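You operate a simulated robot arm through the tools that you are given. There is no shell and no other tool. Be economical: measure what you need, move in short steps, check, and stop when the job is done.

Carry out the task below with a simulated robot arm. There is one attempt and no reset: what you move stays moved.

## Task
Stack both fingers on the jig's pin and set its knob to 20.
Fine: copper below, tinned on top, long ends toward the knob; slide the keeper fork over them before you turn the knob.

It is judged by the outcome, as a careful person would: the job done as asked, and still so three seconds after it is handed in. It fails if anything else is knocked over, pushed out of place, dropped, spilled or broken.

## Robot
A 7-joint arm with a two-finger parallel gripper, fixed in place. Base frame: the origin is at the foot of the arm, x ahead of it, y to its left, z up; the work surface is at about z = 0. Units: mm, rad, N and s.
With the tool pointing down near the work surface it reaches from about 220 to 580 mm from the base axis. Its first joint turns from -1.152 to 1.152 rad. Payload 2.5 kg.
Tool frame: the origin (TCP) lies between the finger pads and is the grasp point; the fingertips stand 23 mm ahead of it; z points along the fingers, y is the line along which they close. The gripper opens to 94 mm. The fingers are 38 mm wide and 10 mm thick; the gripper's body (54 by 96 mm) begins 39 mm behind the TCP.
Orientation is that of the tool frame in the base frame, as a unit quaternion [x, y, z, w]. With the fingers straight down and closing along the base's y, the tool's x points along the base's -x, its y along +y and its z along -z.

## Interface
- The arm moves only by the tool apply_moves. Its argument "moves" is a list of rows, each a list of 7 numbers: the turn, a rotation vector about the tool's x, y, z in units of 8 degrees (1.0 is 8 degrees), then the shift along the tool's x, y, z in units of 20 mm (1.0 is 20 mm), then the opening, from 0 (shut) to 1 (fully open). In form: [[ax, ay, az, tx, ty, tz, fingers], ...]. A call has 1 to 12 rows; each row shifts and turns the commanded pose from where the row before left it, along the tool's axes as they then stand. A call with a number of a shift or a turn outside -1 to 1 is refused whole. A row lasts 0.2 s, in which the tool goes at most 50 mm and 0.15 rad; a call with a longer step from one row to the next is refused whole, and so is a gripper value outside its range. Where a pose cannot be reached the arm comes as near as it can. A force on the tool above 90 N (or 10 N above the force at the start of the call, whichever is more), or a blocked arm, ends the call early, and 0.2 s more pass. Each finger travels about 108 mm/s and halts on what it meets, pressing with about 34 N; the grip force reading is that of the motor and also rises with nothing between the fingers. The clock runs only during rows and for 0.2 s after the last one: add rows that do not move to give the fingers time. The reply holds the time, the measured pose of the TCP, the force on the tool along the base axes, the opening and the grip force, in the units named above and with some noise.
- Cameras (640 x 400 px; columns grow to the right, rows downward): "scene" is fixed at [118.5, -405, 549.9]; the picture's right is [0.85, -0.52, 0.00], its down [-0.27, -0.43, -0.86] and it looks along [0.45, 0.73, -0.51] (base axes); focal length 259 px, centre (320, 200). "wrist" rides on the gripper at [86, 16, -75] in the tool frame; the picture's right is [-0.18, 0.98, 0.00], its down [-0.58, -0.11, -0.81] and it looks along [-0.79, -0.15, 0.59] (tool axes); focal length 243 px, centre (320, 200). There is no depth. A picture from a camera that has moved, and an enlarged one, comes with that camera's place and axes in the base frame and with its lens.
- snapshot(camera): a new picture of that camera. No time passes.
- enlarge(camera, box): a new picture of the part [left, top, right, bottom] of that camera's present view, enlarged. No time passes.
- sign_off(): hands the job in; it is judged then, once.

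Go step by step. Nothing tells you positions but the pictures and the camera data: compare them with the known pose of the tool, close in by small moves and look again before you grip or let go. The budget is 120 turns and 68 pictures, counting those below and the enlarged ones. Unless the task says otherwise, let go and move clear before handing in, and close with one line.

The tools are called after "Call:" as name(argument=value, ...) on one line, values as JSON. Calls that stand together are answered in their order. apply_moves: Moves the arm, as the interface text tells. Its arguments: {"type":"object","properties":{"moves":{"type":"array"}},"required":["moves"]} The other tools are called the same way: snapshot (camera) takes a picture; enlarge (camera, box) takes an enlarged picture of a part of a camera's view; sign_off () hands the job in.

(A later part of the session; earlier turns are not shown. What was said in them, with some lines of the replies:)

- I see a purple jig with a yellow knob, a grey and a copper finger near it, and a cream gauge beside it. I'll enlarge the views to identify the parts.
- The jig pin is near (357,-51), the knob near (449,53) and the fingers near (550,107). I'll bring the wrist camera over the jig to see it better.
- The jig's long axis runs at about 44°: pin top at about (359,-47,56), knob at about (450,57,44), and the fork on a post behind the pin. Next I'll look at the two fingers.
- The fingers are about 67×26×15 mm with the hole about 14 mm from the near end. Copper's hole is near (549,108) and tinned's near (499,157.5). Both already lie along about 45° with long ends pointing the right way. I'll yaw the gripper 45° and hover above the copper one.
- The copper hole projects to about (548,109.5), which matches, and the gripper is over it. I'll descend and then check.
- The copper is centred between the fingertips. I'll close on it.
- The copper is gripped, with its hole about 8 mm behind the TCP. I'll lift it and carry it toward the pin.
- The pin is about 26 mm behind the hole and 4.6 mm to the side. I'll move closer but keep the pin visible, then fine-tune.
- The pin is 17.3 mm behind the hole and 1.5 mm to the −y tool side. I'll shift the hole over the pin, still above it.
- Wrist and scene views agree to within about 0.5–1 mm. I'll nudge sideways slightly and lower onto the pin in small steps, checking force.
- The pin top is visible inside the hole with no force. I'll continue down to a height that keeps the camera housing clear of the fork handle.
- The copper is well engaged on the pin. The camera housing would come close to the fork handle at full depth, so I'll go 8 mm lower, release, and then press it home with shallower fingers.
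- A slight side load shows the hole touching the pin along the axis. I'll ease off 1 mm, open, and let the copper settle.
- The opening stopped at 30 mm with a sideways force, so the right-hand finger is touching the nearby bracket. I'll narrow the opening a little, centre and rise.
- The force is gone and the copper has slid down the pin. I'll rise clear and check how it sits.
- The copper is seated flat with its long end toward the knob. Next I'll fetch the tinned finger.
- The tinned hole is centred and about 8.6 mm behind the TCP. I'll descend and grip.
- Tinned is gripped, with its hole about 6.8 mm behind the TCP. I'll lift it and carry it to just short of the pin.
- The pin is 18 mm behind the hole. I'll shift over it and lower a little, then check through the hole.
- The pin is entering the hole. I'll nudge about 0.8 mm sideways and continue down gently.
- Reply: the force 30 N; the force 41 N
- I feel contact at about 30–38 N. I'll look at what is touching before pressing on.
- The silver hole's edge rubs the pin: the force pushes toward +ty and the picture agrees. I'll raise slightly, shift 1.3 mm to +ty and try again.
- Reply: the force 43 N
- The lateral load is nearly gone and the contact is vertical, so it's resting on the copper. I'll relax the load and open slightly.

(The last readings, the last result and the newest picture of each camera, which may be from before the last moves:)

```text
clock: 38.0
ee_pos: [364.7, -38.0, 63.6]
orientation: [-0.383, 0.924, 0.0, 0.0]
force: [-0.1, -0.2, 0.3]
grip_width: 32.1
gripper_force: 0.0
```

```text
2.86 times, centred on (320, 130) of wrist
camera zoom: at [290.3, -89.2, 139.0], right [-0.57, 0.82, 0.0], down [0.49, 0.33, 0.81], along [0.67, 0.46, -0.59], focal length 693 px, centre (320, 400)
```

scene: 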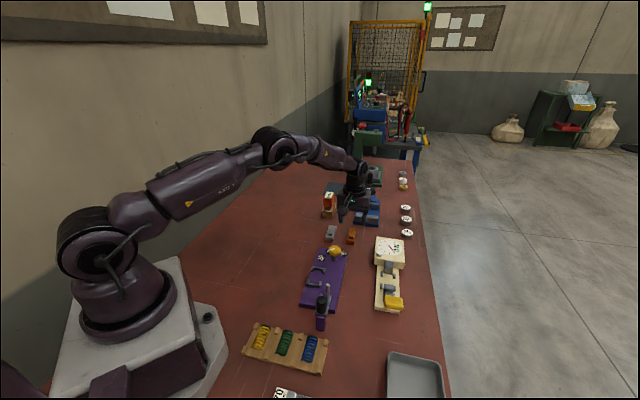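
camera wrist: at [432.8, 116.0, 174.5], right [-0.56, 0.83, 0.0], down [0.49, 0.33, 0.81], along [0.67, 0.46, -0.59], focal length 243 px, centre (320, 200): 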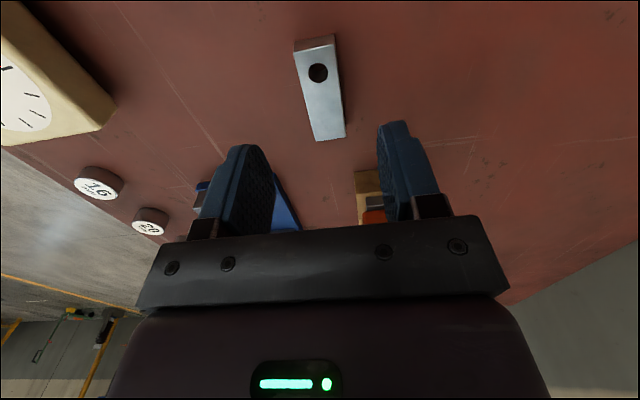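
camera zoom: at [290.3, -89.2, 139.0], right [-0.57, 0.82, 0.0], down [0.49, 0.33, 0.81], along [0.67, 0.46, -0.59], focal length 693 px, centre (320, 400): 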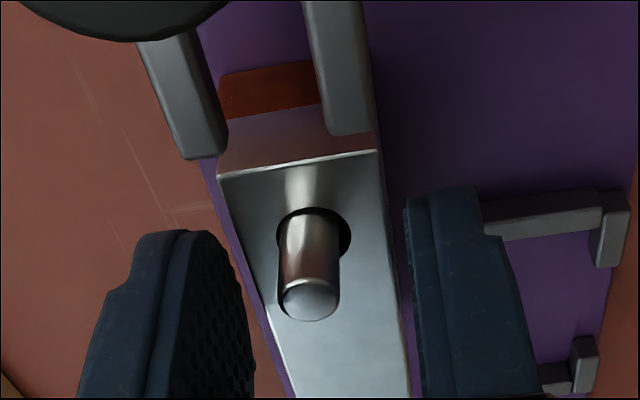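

Tinned is stacked on the copper. I'll rise clear and inspect the fork.

Call:
apply_moves(moves=[[0, 0, 0, 0, 0, -0.9, 0.34], [0, 0, 0, 0, 0, -1, 0.34], [0, 0, 0, 0, 0, -1, 0.5], [0, 0, 0, 0, 0, -1, 0.7], [0, 0, 0, 0, 0, -1, 0.7], [0, 0, 0, 0, 0, -1, 0.7], [0, 0, 0, 0.3, 0, -1, 0.7]])

Call:
enlarge(camera="scene", box=[300, 260, 364, 340])

Call:
snapshot(camera="wrist")

```text
clock: 39.6
ee_pos: [359.0, -42.7, 200.7]
orientation: [-0.383, 0.924, 0.0, 0.001]
force: [-0.7, 0.4, 0.3]
grip_width: 65.5
gripper_force: 0.1
```

```text
5.00 times, centred on (332, 300) of scene
camera zoom: at [118.5, -405.0, 549.9], right [0.85, -0.52, 0.0], down [-0.27, -0.43, -0.86], along [0.45, 0.73, -0.51], focal length 1296 px, centre (260, -300)
```

zoom: 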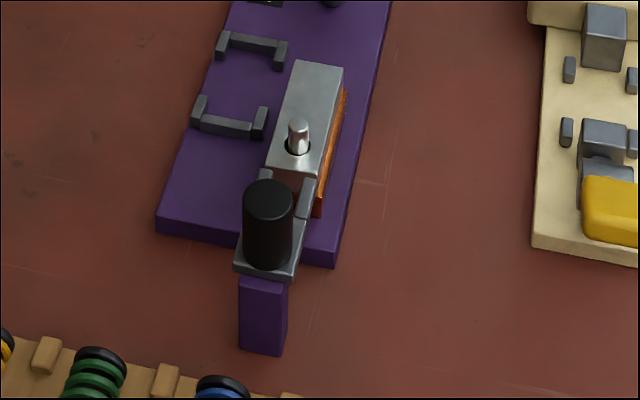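

```text
26 pictures are left
camera wrist: at [285.0, -92.9, 276.3], right [-0.57, 0.82, 0.0], down [0.49, 0.33, 0.81], along [0.66, 0.46, -0.59], focal length 243 px, centre (320, 200)
```

wrist: 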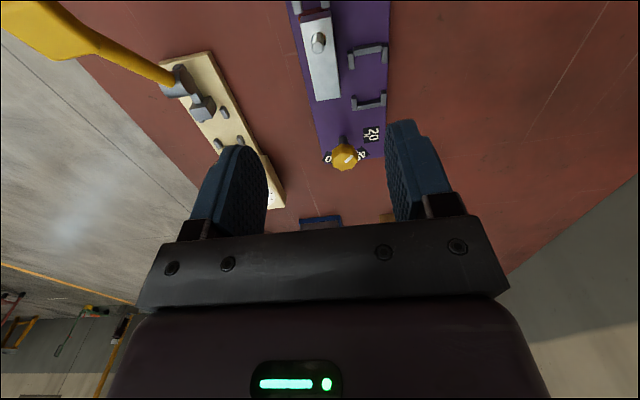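

The fork looks like it slides on its post at the end of the jig, in line with the pin. I'll hover over its black handle.

Call:
apply_moves(moves=[[0, 0, 0, 0.84, -0.03, 0.82, 0.7], [0, 0, 0, 0.84, -0.03, 0.82, 0.7], [0, 0, 0, 0.84, -0.03, 0.82, 0.7], [0, 0, 0, 0.84, -0.03, 0.82, 0.7], [0, 0, 0, 0, 0, 0, 0.7]])

Call:
enlarge(camera="wrist", box=[200, 0, 440, 200])

Call:
enlarge(camera="scene", box=[290, 240, 370, 340])

```text
clock: 40.8
ee_pos: [312.7, -93.1, 135.6]
orientation: [-0.383, 0.924, 0.001, 0.0]
force: [-0.9, 0.5, -0.3]
grip_width: 65.8
gripper_force: 0.1
```

```text
2.00 times, centred on (320, 100) of wrist
camera zoom: at [239.3, -142.8, 211.3], right [-0.57, 0.82, 0.0], down [0.49, 0.33, 0.81], along [0.67, 0.46, -0.59], focal length 485 px, centre (320, 400)
```

zoom: 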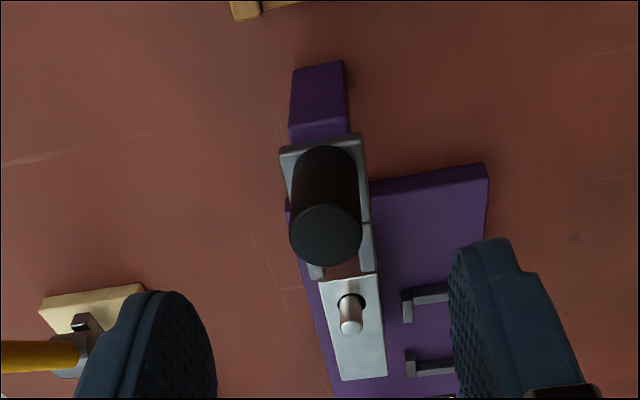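

```text
4.00 times, centred on (330, 290) of scene
camera zoom: at [118.5, -405.0, 549.9], right [0.85, -0.52, 0.0], down [-0.27, -0.43, -0.86], along [0.45, 0.73, -0.51], focal length 1037 px, centre (280, -160)
```

zoom: 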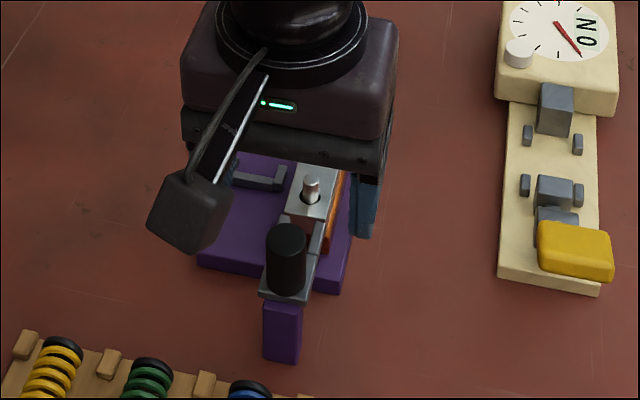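

The handle is about 21 mm across, 2 mm to +ty of the TCP, and the pin is 71 mm straight ahead. I'll descend around the handle and grip it.

Call:
apply_moves(moves=[[0, 0, 0, 0.05, 0.11, 0.7, 0.7], [0, 0, 0, 0, 0, 0.7, 0.7], [0, 0, 0, 0, 0, 0.7, 0.7], [0, 0, 0, 0, 0, 0.6, 0.6], [0, 0, 0, 0, 0, 0, 0.35], [0, 0, 0, 0, 0, 0, 0.35], [0, 0, 0, 0, 0, 0, 0.35]])

Call:
enlarge(camera="wrist", box=[200, 60, 440, 230])

```text
clock: 42.4
ee_pos: [311.3, -92.4, 83.0]
orientation: [-0.383, 0.924, 0.0, 0.0]
force: [0.7, 0.2, 0.6]
grip_width: 32.7
gripper_force: 0.0
```

```text
2.35 times, centred on (320, 145) of wrist
camera zoom: at [237.7, -142.3, 157.9], right [-0.57, 0.82, 0.0], down [0.49, 0.33, 0.81], along [0.67, 0.46, -0.59], focal length 571 px, centre (320, 329)
```

zoom: 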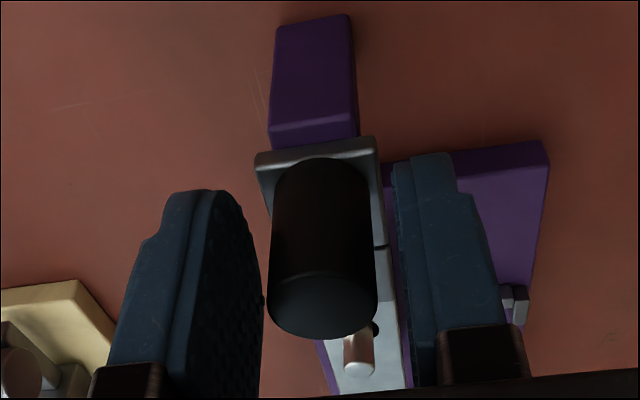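

The handle sits between the pads. I'll grip it.

Call:
apply_moves(moves=[[0, 0, 0, 0, 0, 0.1, 0.15], [0, 0, 0, 0, 0, 0, 0.15], [0, 0, 0, 0, 0, 0, 0.15]])

Call:
apply_moves(moves=[[0, 0, 0, -0.2, 0, 0, 0.15], [0, 0, 0, -0.2, 0, 0, 0.15], [0, 0, 0, 0, 0, 0, 0.15]])

Call:
enlarge(camera="scene", box=[300, 260, 356, 330])

```text
clock: 43.2
ee_pos: [312.1, -91.9, 81.3]
orientation: [-0.384, 0.923, 0.001, 0.002]
force: [-6.6, 8.5, 38.7]
grip_width: 21.4
gripper_force: 45.0
```

```text
clock: 44.0
ee_pos: [317.3, -85.6, 80.4]
orientation: [-0.382, 0.924, 0.001, 0.001]
force: [-9.0, 6.4, 38.6]
grip_width: 22.0
gripper_force: 45.1
```

```text
5.71 times, centred on (328, 295) of scene
camera zoom: at [118.4, -405.0, 550.0], right [0.85, -0.52, 0.0], down [-0.27, -0.43, -0.86], along [0.45, 0.73, -0.51], focal length 1481 px, centre (274, -343)
```

zoom: 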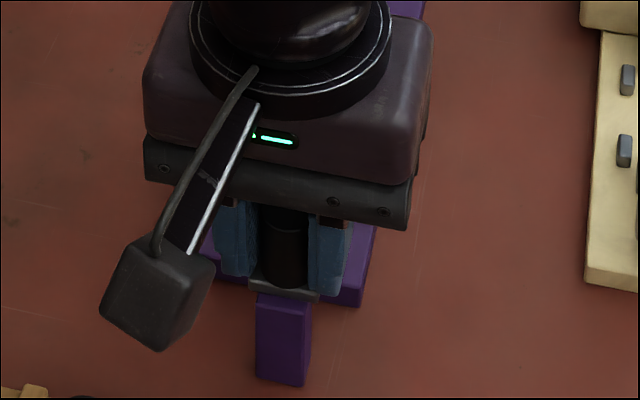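

The fork moved 8 mm with the gripper, but I'm pressing down about 38 N. I'll ease up in small steps, which also shows whether the fork is captive.

Call:
apply_moves(moves=[[0, 0, 0, 0, 0, -0.08, 0.15], [0, 0, 0, 0, 0, 0, 0.15]])

Call:
apply_moves(moves=[[0, 0, 0, 0, 0, -0.08, 0.15], [0, 0, 0, 0, 0, 0, 0.15]])

```text
clock: 44.6
ee_pos: [317.0, -86.7, 79.9]
orientation: [-0.383, 0.924, -0.001, 0.0]
force: [4.7, -3.4, -26.4]
grip_width: 21.8
gripper_force: 45.4
```

```text
clock: 45.2
ee_pos: [317.9, -86.2, 82.5]
orientation: [-0.382, 0.924, 0.0, 0.0]
force: [11.7, -12.5, -38.9]
grip_width: 22.2
gripper_force: 45.0
```

The fork is captive on a slide, since it resists lifting. I'll take the vertical load off and push it along the axis.

Call:
apply_moves(moves=[[0, 0, 0, 0, 0, 0.07, 0.15], [0, 0, 0, -0.25, 0, 0, 0.15], [0, 0, 0, -0.25, 0, 0, 0.15], [0, 0, 0, 0, 0, 0, 0.15]])

Call:
apply_moves(moves=[[0, 0, 0, -0.2, 0, 0, 0.15], [0, 0, 0, -0.2, 0, 0, 0.15], [0, 0, 0, -0.2, 0, 0, 0.15], [0, 0, 0, 0, 0, 0, 0.15]])

Call:
enlarge(camera="scene", box=[300, 260, 356, 330])

Call:
enlarge(camera="wrist", box=[240, 80, 400, 220])

```text
clock: 46.2
ee_pos: [326.4, -78.8, 81.8]
orientation: [-0.383, 0.924, -0.001, 0.001]
force: [0.1, -0.9, 24.3]
grip_width: 21.7
gripper_force: 44.7
```

```text
clock: 47.2
ee_pos: [332.5, -69.2, 82.4]
orientation: [-0.384, 0.923, 0.001, 0.0]
force: [-5.1, 8.2, 36.0]
grip_width: 21.7
gripper_force: 45.6
```

```text
5.71 times, centred on (328, 295) of scene
camera zoom: at [118.4, -405.0, 550.0], right [0.85, -0.52, 0.0], down [-0.27, -0.43, -0.86], along [0.45, 0.73, -0.51], focal length 1481 px, centre (274, -343)
```

zoom: 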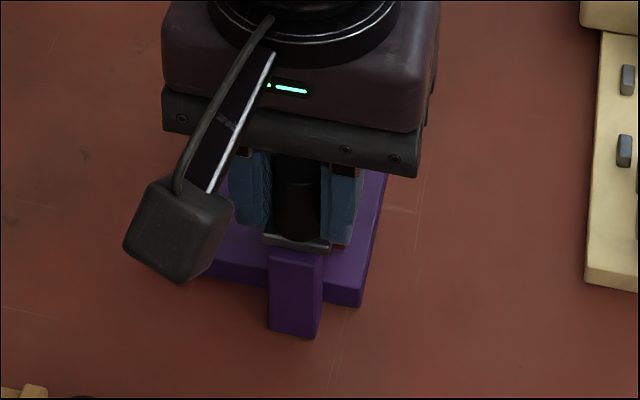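

```text
2.86 times, centred on (320, 150) of wrist
camera zoom: at [259.4, -120.1, 156.8], right [-0.57, 0.82, 0.0], down [0.49, 0.33, 0.81], along [0.67, 0.46, -0.59], focal length 693 px, centre (320, 343)
```

zoom: 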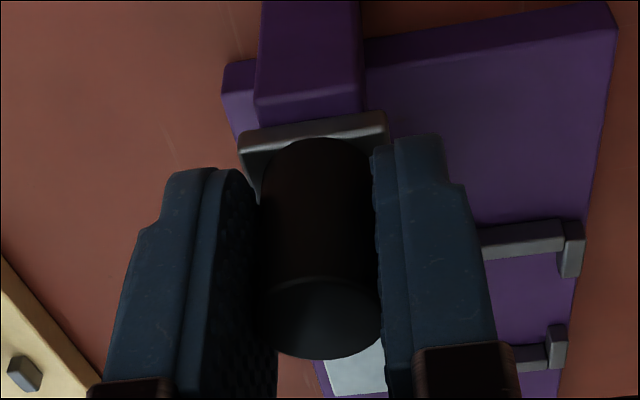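

The fork has slid 30 mm and its tips are just past the pin. I'll keep going in small steps and watch the axial force.

Call:
apply_moves(moves=[[0, 0, 0, 0, 0, -0.05, 0.15], [0, 0, 0, -0.2, 0, 0, 0.15], [0, 0, 0, 0, 0, 0, 0.15]])

Call:
apply_moves(moves=[[0, 0, 0, -0.2, 0, 0, 0.15], [0, 0, 0, 0, 0, 0, 0.15]])

Call:
apply_moves(moves=[[0, 0, 0, -0.2, 0, 0, 0.15], [0, 0, 0, 0, 0, 0, 0.15]])

```text
clock: 48.0
ee_pos: [336.7, -67.8, 81.6]
orientation: [-0.384, 0.923, 0.001, -0.002]
force: [-1.2, 2.4, -12.7]
grip_width: 21.9
gripper_force: 45.2
```

```text
clock: 48.6
ee_pos: [335.8, -66.9, 82.9]
orientation: [-0.381, 0.925, 0.001, -0.003]
force: [-11.8, -17.7, -22.2]
grip_width: 21.6
gripper_force: 45.0
```

```text
clock: 49.2
ee_pos: [337.5, -64.2, 82.0]
orientation: [-0.38, 0.925, 0.0, -0.007]
force: [-28.5, -25.7, -1.9]
grip_width: 21.7
gripper_force: 45.4
```

Axial force is rising sharply at about 35 mm of travel, so it has reached its stop. I'll ease back the load, release, rise and inspect.

Call:
apply_moves(moves=[[0, 0, 0, 0.2, 0, 0, 0.15], [0, 0, 0, 0, 0, 0, 0.15], [0, 0, 0, 0, 0, 0, 0.4], [0, 0, 0, 0, 0, 0, 0.4], [0, 0, 0, 0, 0, -0.6, 0.4], [0, 0, 0, 0, 0, -0.9, 0.5], [0, 0, 0, 0, 0, -0.9, 0.6], [0, 0, 0, 0, 0, -0.9, 0.6], [0, 0, 0, 0, 0, -0.9, 0.6]])

Call:
enlarge(camera="wrist", box=[240, 0, 400, 120])

Call:
enlarge(camera="scene", box=[300, 260, 356, 330])

```text
clock: 51.2
ee_pos: [337.8, -65.6, 166.9]
orientation: [-0.383, 0.924, 0.0, 0.0]
force: [0.3, 0.6, -0.7]
grip_width: 56.3
gripper_force: 0.1
```

```text
3.33 times, centred on (320, 60) of wrist
camera zoom: at [264.2, -115.3, 241.7], right [-0.56, 0.83, 0.0], down [0.49, 0.33, 0.81], along [0.67, 0.46, -0.59], focal length 809 px, centre (320, 667)
```

zoom: 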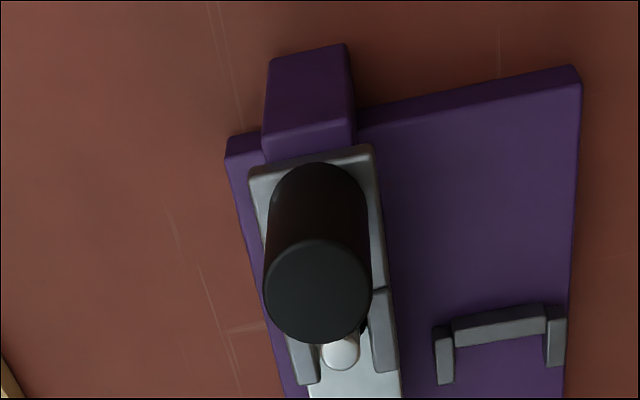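

```text
5.71 times, centred on (328, 295) of scene
camera zoom: at [118.5, -405.0, 549.9], right [0.85, -0.52, 0.0], down [-0.27, -0.43, -0.86], along [0.45, 0.73, -0.51], focal length 1481 px, centre (274, -343)
```

zoom: 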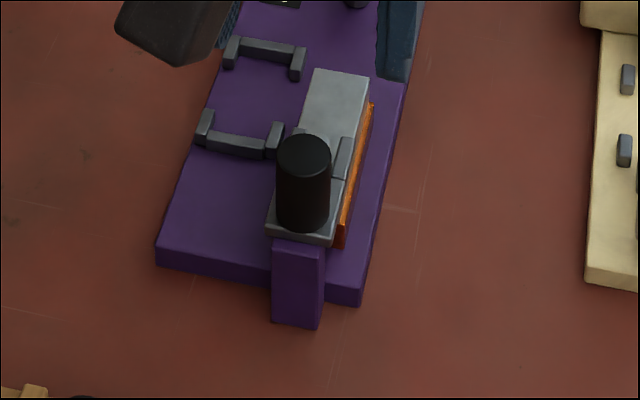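

The fork straddles the pin over the stack and is home. Next is the knob: I'll hover over it and read its pointer and scale.

Call:
apply_moves(moves=[[0, 0, 0, -0.926, 0.046, 0, 0.6], [0, 0, 0, -0.926, 0.046, 0, 0.6], [0, 0, 0, -0.926, 0.046, 0, 0.6], [0, 0, 0, -0.926, 0.046, 0, 0.6], [0, 0, 0, -0.926, 0.046, 0.2, 0.6], [0, 0, 0, -0.926, 0.046, 0.4, 0.6], [0, 0, 0, -0.926, 0.046, 0.4, 0.6], [0, 0, 0, -0.926, 0.046, 0.4, 0.6], [0, 0, 0, -0.926, 0.046, 0.45, 0.6], [0, 0, 0, 0, 0, 0, 0.6]])

Call:
enlarge(camera="wrist", box=[240, 20, 400, 140])

Call:
enlarge(camera="scene", box=[310, 230, 370, 300])

```text
clock: 53.4
ee_pos: [450.1, 60.1, 129.3]
orientation: [-0.382, 0.924, 0.0, 0.0]
force: [0.5, -0.1, 0.2]
grip_width: 56.3
gripper_force: 0.2
```

```text
3.33 times, centred on (320, 80) of wrist
camera zoom: at [376.3, 9.6, 204.8], right [-0.56, 0.83, 0.0], down [0.49, 0.33, 0.81], along [0.67, 0.46, -0.59], focal length 809 px, centre (320, 600)
```

zoom: 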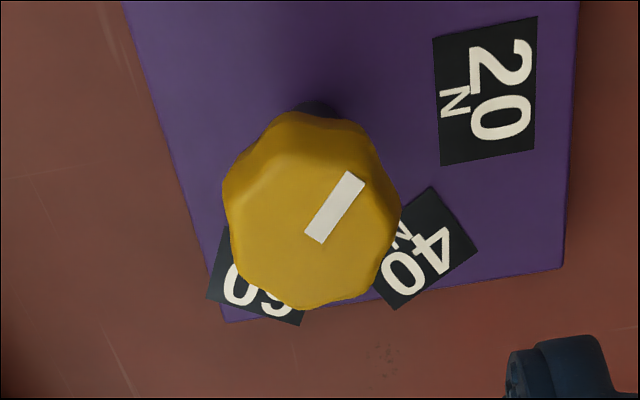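

```text
5.71 times, centred on (340, 265) of scene
camera zoom: at [118.5, -405.0, 549.9], right [0.85, -0.52, 0.0], down [-0.27, -0.43, -0.86], along [0.45, 0.73, -0.51], focal length 1481 px, centre (206, -171)
```

zoom: 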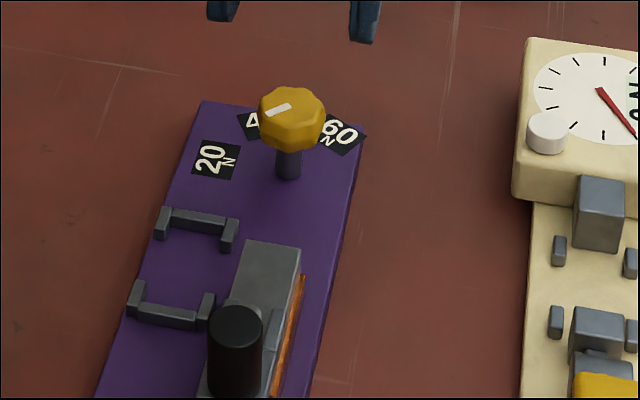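

The pointer sits at about 178° in the base frame. The 20 mark is at about 135°, 40 at about 75°, and the knob axis is near (447,57), so it needs about 43° clockwise. I'll lower around the knob.

Call:
apply_moves(moves=[[0, 0, 0, 0.225, 0, 0.8, 0.6], [0, 0, 0, 0, 0, 0.8, 0.6], [0, 0, 0, 0, 0, 0.8, 0.6], [0, 0, 0, 0, 0, 0.5, 0.6], [0, 0, 0, 0, 0, 0.45, 0.6], [0, 0, 0, 0, 0, 0, 0.6]])

Call:
enlarge(camera="wrist", box=[220, 80, 420, 230])

```text
clock: 54.8
ee_pos: [447.3, 55.8, 62.0]
orientation: [-0.383, 0.924, 0.0, 0.001]
force: [-0.5, 0.1, -0.4]
grip_width: 56.3
gripper_force: 0.1
```

```text
2.67 times, centred on (320, 155) of wrist
camera zoom: at [373.3, 5.4, 138.1], right [-0.57, 0.82, 0.0], down [0.49, 0.33, 0.81], along [0.67, 0.46, -0.59], focal length 647 px, centre (320, 320)
```

zoom: 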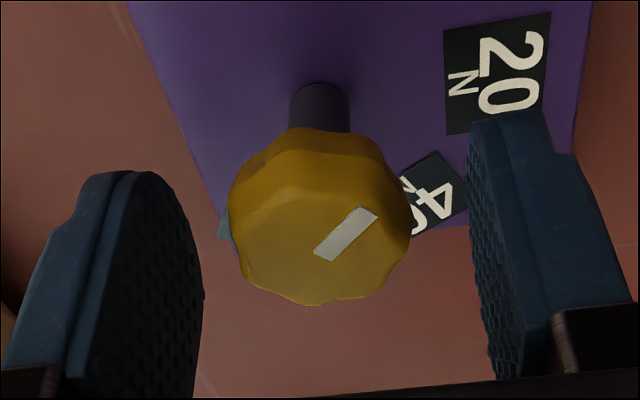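

The knob is centred between the pads. I'll close and read the pointer again.

Call:
apply_moves(moves=[[0, 0, 0, 0, 0, 0, 0.25], [0, 0, 0, 0, 0, 0, 0.25], [0, 0, 0, 0, 0, 0, 0.25]])

Call:
enlarge(camera="wrist", box=[220, 80, 420, 230])

```text
clock: 55.6
ee_pos: [446.6, 55.7, 62.6]
orientation: [-0.383, 0.924, 0.0, 0.0]
force: [4.9, 0.7, -4.4]
grip_width: 33.6
gripper_force: 45.2
```

```text
2.67 times, centred on (320, 155) of wrist
camera zoom: at [373.3, 5.3, 138.1], right [-0.56, 0.83, 0.0], down [0.49, 0.33, 0.81], along [0.67, 0.46, -0.59], focal length 647 px, centre (320, 320)
```

zoom: 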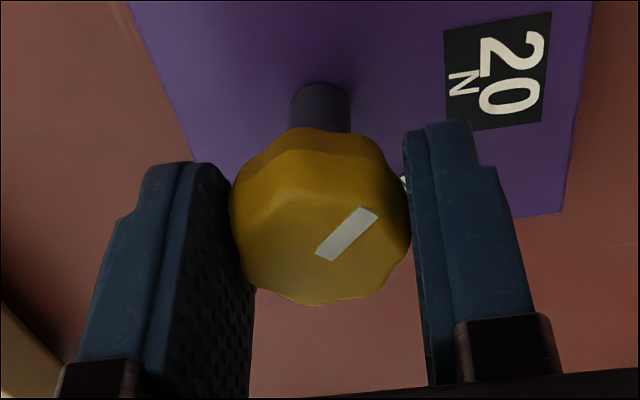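

The knob is gripped with the pointer at about 175°. I'll turn it about 40° clockwise.

Call:
apply_moves(moves=[[0, 0, 0.85, 0, 0.012, 0, 0.25], [0, 0, 0.85, 0, 0.012, 0, 0.25], [0, 0, 0.85, 0, 0.012, 0, 0.25], [0, 0, 0.85, 0, 0.012, 0, 0.25], [0, 0, 0.85, 0, 0.012, 0, 0.25], [0, 0, 0.75, 0, 0.012, 0, 0.25], [0, 0, 0, 0, 0, 0, 0.25]])

Call:
enlarge(camera="wrist", box=[220, 60, 460, 230])

```text
clock: 57.2
ee_pos: [447.5, 55.6, 62.9]
orientation: [-0.042, 0.999, -0.002, 0.0]
force: [2.3, -17.5, 3.8]
grip_width: 33.7
gripper_force: 44.7
```

```text
2.35 times, centred on (340, 145) of wrist
camera zoom: at [358.4, 64.0, 138.0], right [0.1, 0.99, 0.0], down [0.59, -0.06, 0.81], along [0.8, -0.08, -0.59], focal length 571 px, centre (273, 329)
```

zoom: 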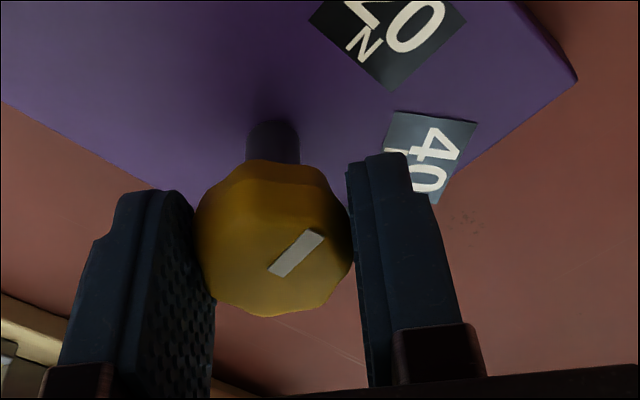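

The pointer looks to be 0–4° short of the 20 mark. I'll take a tight zoom of the pointer to judge the remainder.

Call:
enlarge(camera="wrist", box=[295, 120, 375, 200])

```text
5.00 times, centred on (335, 160) of wrist
camera zoom: at [358.4, 64.0, 138.0], right [0.1, 0.99, 0.0], down [0.59, -0.06, 0.81], along [0.8, -0.08, -0.59], focal length 1213 px, centre (245, 400)
```

zoom: 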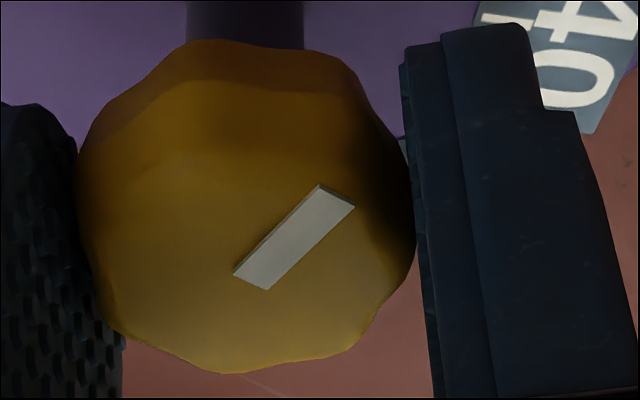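

The tight zoom puts the pointer about 6° short of 20. I'll turn 6° more and recheck.

Call:
apply_moves(moves=[[0, 0, 0.4, 0, 0.01, 0, 0.25], [0, 0, 0.35, 0, 0.01, 0, 0.25], [0, 0, 0, 0, 0, 0, 0.25], [0, 0, 0, 0, 0, 0, 0.25]])

Call:
apply_moves(moves=[[0, 0, 0, 0, 0, 0, 0.6], [0, 0, 0, 0, 0, 0, 0.6], [0, 0, 0, 0, 0, -0.7, 0.6], [0, 0, 0, 0, 0, -0.9, 0.6], [0, 0, 0, 0, 0, -0.9, 0.6], [0, 0, 0, 0, 0, -0.9, 0.6], [0, 0, 0, 0, 0, 0, 0.6]])

Call:
enlarge(camera="wrist", box=[280, 10, 400, 110])

Call:
enlarge(camera="scene", box=[310, 235, 350, 275])

```text
clock: 58.2
ee_pos: [446.9, 55.2, 62.7]
orientation: [0.011, 1.0, -0.002, 0.001]
force: [13.8, -19.3, -3.2]
grip_width: 33.5
gripper_force: 44.7
```

```text
clock: 59.8
ee_pos: [447.3, 59.8, 131.2]
orientation: [0.008, 1.0, 0.0, -0.001]
force: [0.0, -0.1, 0.0]
grip_width: 56.2
gripper_force: 0.1
```

```text
4.00 times, centred on (340, 60) of wrist
camera zoom: at [358.9, 76.5, 206.2], right [0.2, 0.98, 0.0], down [0.58, -0.12, 0.81], along [0.79, -0.16, -0.59], focal length 970 px, centre (240, 760)
```

zoom: 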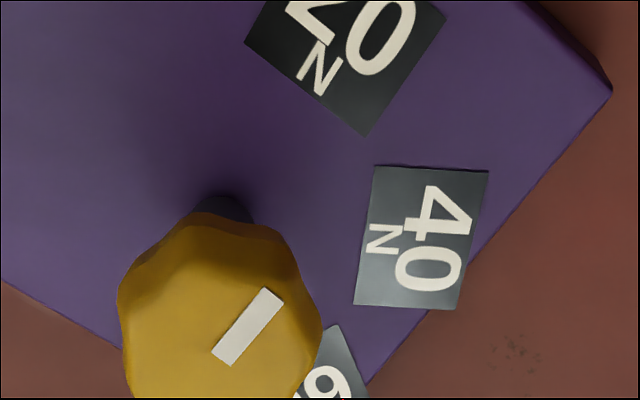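

```text
10.00 times, centred on (330, 255) of scene
camera zoom: at [118.5, -405.0, 549.9], right [0.85, -0.52, 0.0], down [-0.27, -0.43, -0.86], along [0.45, 0.73, -0.51], focal length 2592 px, centre (220, -350)
```

zoom: 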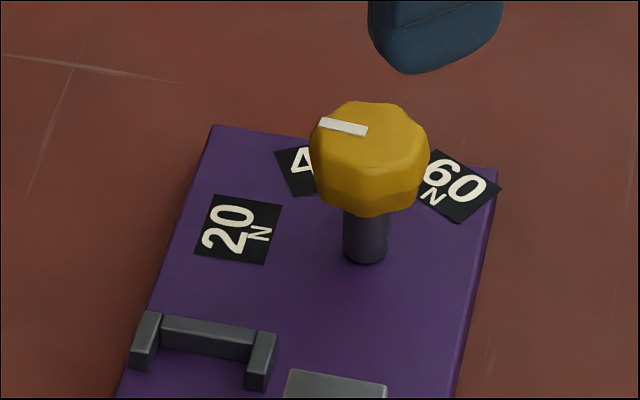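

Both cameras now put the pointer at about 130.5°, which is 5–6° past 20 (mark at about 136°). My TCP was about 4 mm off the knob's axis, which explains the slip on release. I'll re-centre, regrip and turn back about 6°.

Call:
apply_moves(moves=[[0, 0, 0, -0.05, -0.2, 0.9, 0.6], [0, 0, 0, 0, 0, 0.9, 0.6], [0, 0, 0, 0, 0, 0.9, 0.6], [0, 0, 0, 0, 0, 0.73, 0.6], [0, 0, 0, 0, 0, 0, 0.6], [0, 0, 0, 0, 0, 0, 0.25], [0, 0, 0, 0, 0, 0, 0.25], [0, 0, 0, 0, 0, 0, 0.25]])

Call:
enlarge(camera="wrist", box=[275, 110, 375, 200])

```text
clock: 61.6
ee_pos: [448.5, 56.1, 62.5]
orientation: [0.008, 1.0, 0.002, 0.0]
force: [4.0, 16.1, -8.2]
grip_width: 33.9
gripper_force: 44.9
```

```text
4.44 times, centred on (325, 155) of wrist
camera zoom: at [360.5, 72.1, 138.0], right [0.2, 0.98, 0.0], down [0.58, -0.12, 0.81], along [0.79, -0.16, -0.59], focal length 1078 px, centre (298, 400)
```

zoom: 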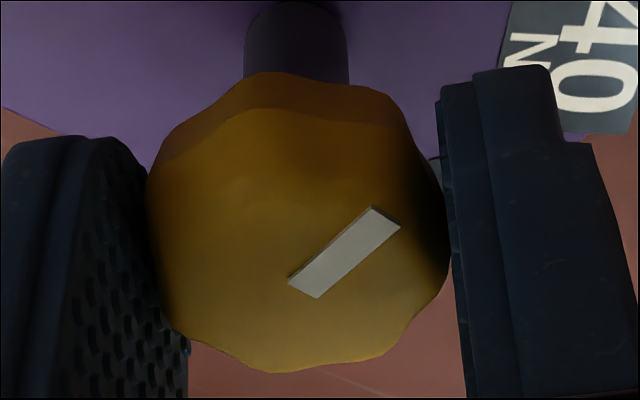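

In-grip the pointer reads about 131.5°, which agrees. I'll centre on the side force and turn back about 5°.

Call:
apply_moves(moves=[[0, 0, 0, 0, 0.08, 0, 0.25], [0, 0, -0.3, 0, 0, 0, 0.25], [0, 0, -0.32, 0, 0, 0, 0.25], [0, 0, 0, 0, 0, 0, 0.25], [0, 0, 0, 0, 0, 0, 0.25]])

```text
clock: 62.8
ee_pos: [447.5, 55.4, 62.7]
orientation: [-0.035, 0.999, -0.001, 0.0]
force: [10.1, 17.7, -18.4]
grip_width: 33.5
gripper_force: 44.5
```

I'll relieve the remaining forces so the release doesn't twist the knob.

Call:
apply_moves(moves=[[0, 0, 0, -0.03, 0.06, 0.03, 0.25], [0, 0, 0, 0, 0, 0, 0.25], [0, 0, 0, 0, 0, 0, 0.25]])

```text
clock: 63.6
ee_pos: [446.3, 56.3, 62.5]
orientation: [-0.035, 0.999, 0.0, -0.001]
force: [-6.0, 8.9, 6.3]
grip_width: 33.7
gripper_force: 45.0
```

Call:
apply_moves(moves=[[0, 0, 0, 0.01, 0.04, -0.01, 0.25], [0, 0, 0, 0, 0, 0, 0.25], [0, 0, 0, 0, 0, 0, 0.25]])

Call:
enlarge(camera="wrist", box=[275, 110, 375, 200])

```text
clock: 64.4
ee_pos: [447.8, 56.0, 62.1]
orientation: [-0.035, 0.999, -0.001, 0.001]
force: [1.8, 0.2, 11.9]
grip_width: 33.7
gripper_force: 44.5
```

```text
4.44 times, centred on (325, 155) of wrist
camera zoom: at [359.3, 65.3, 138.0], right [0.12, 0.99, 0.0], down [0.59, -0.07, 0.81], along [0.8, -0.09, -0.59], focal length 1078 px, centre (298, 400)
```

zoom: 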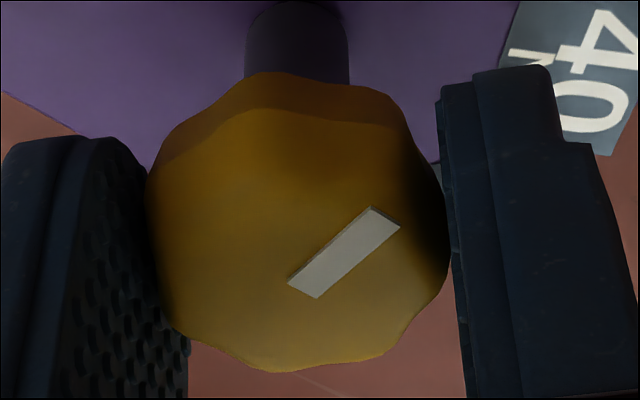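

The pointer is at about 136° with forces balanced. I'll release gently, rise and verify.

Call:
apply_moves(moves=[[0, 0, 0, 0, 0, 0, 0.6], [0, 0, 0, 0, 0, 0, 0.6], [0, 0, 0, 0, 0, -0.7, 0.6], [0, 0, 0, 0, 0, -0.9, 0.6], [0, 0, 0, 0, 0, -0.9, 0.6], [0, 0, 0, 0, 0, -0.9, 0.6], [0, 0, 0, 0, 0, 0, 0.6]])

Call:
enlarge(camera="wrist", box=[280, 0, 400, 100])

Call:
enlarge(camera="scene", box=[310, 235, 350, 275])

```text
clock: 66.0
ee_pos: [446.7, 58.0, 130.4]
orientation: [-0.035, 0.999, 0.0, 0.0]
force: [0.0, -0.2, 0.1]
grip_width: 56.8
gripper_force: 0.0
```

```text
4.00 times, centred on (340, 50) of wrist
camera zoom: at [359.1, 67.6, 206.2], right [0.12, 0.99, 0.0], down [0.59, -0.07, 0.81], along [0.8, -0.09, -0.59], focal length 970 px, centre (240, 800)
```

zoom: 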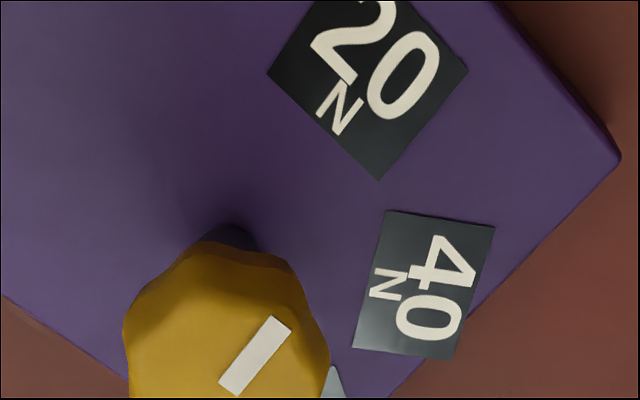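

```text
10.00 times, centred on (330, 255) of scene
camera zoom: at [118.5, -405.0, 549.9], right [0.85, -0.52, 0.0], down [-0.27, -0.43, -0.86], along [0.45, 0.73, -0.51], focal length 2592 px, centre (220, -350)
```

zoom: 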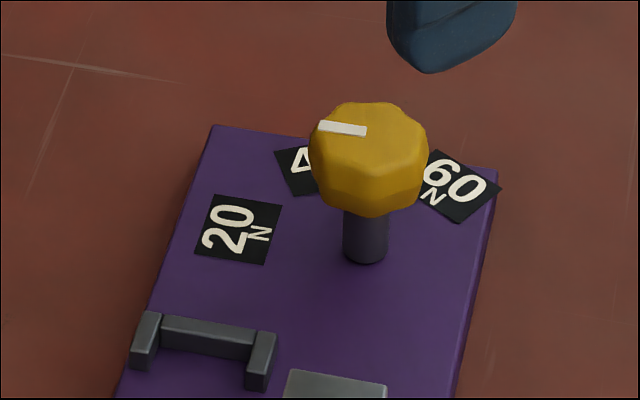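

The pointer is parallel to the 20 mark to within about 1–2° in both views. I'll rise clear and do a final check of the whole jig.

Call:
apply_moves(moves=[[0, 0, 0, 0, 0, -0.9, 0.6], [0, 0, 0, 0, 0, -0.9, 0.6], [0, 0, 0, 0, 0, -0.9, 0.6], [0, 0, 0, 0, 0, -0.9, 0.6], [0, 0, 0, 0, 0, -0.9, 0.6], [0, 0, 0, 0, 0, 0, 0.6]])

Call:
enlarge(camera="scene", box=[290, 230, 380, 330])

Call:
snapshot(camera="scene")

```text
clock: 67.4
ee_pos: [448.7, 57.3, 219.3]
orientation: [-0.035, 0.999, 0.001, 0.0]
force: [0.7, -0.2, 0.0]
grip_width: 56.4
gripper_force: 0.1
```

```text
4.00 times, centred on (335, 280) of scene
camera zoom: at [118.5, -405.0, 549.9], right [0.85, -0.52, 0.0], down [-0.27, -0.43, -0.86], along [0.45, 0.73, -0.51], focal length 1037 px, centre (260, -120)
```

zoom: 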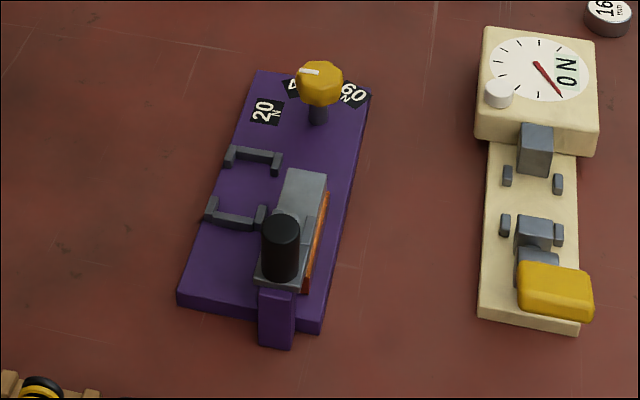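

```text
4 pictures are left
```

scene: 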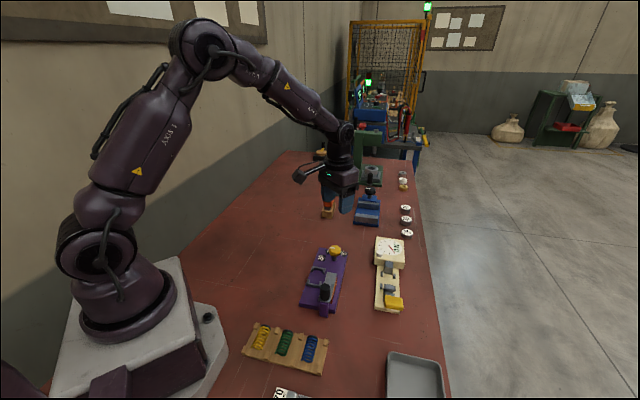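

The copper finger is below and the tinned one on top. The fork is over them, the knob reads 20, the arm is clear, and everything else looks undisturbed, so I'm handing in.

Call:
sign_off()

```text
The job is handed in.
```

Both fingers are stacked on the jig's pin, copper below and tinned on top, with their long ends toward the knob. I slid the keeper fork over them to its stop before turning the knob. The knob is set to 20, within about 1–2° of the mark; it went a few degrees past on the first try and I turned it back.
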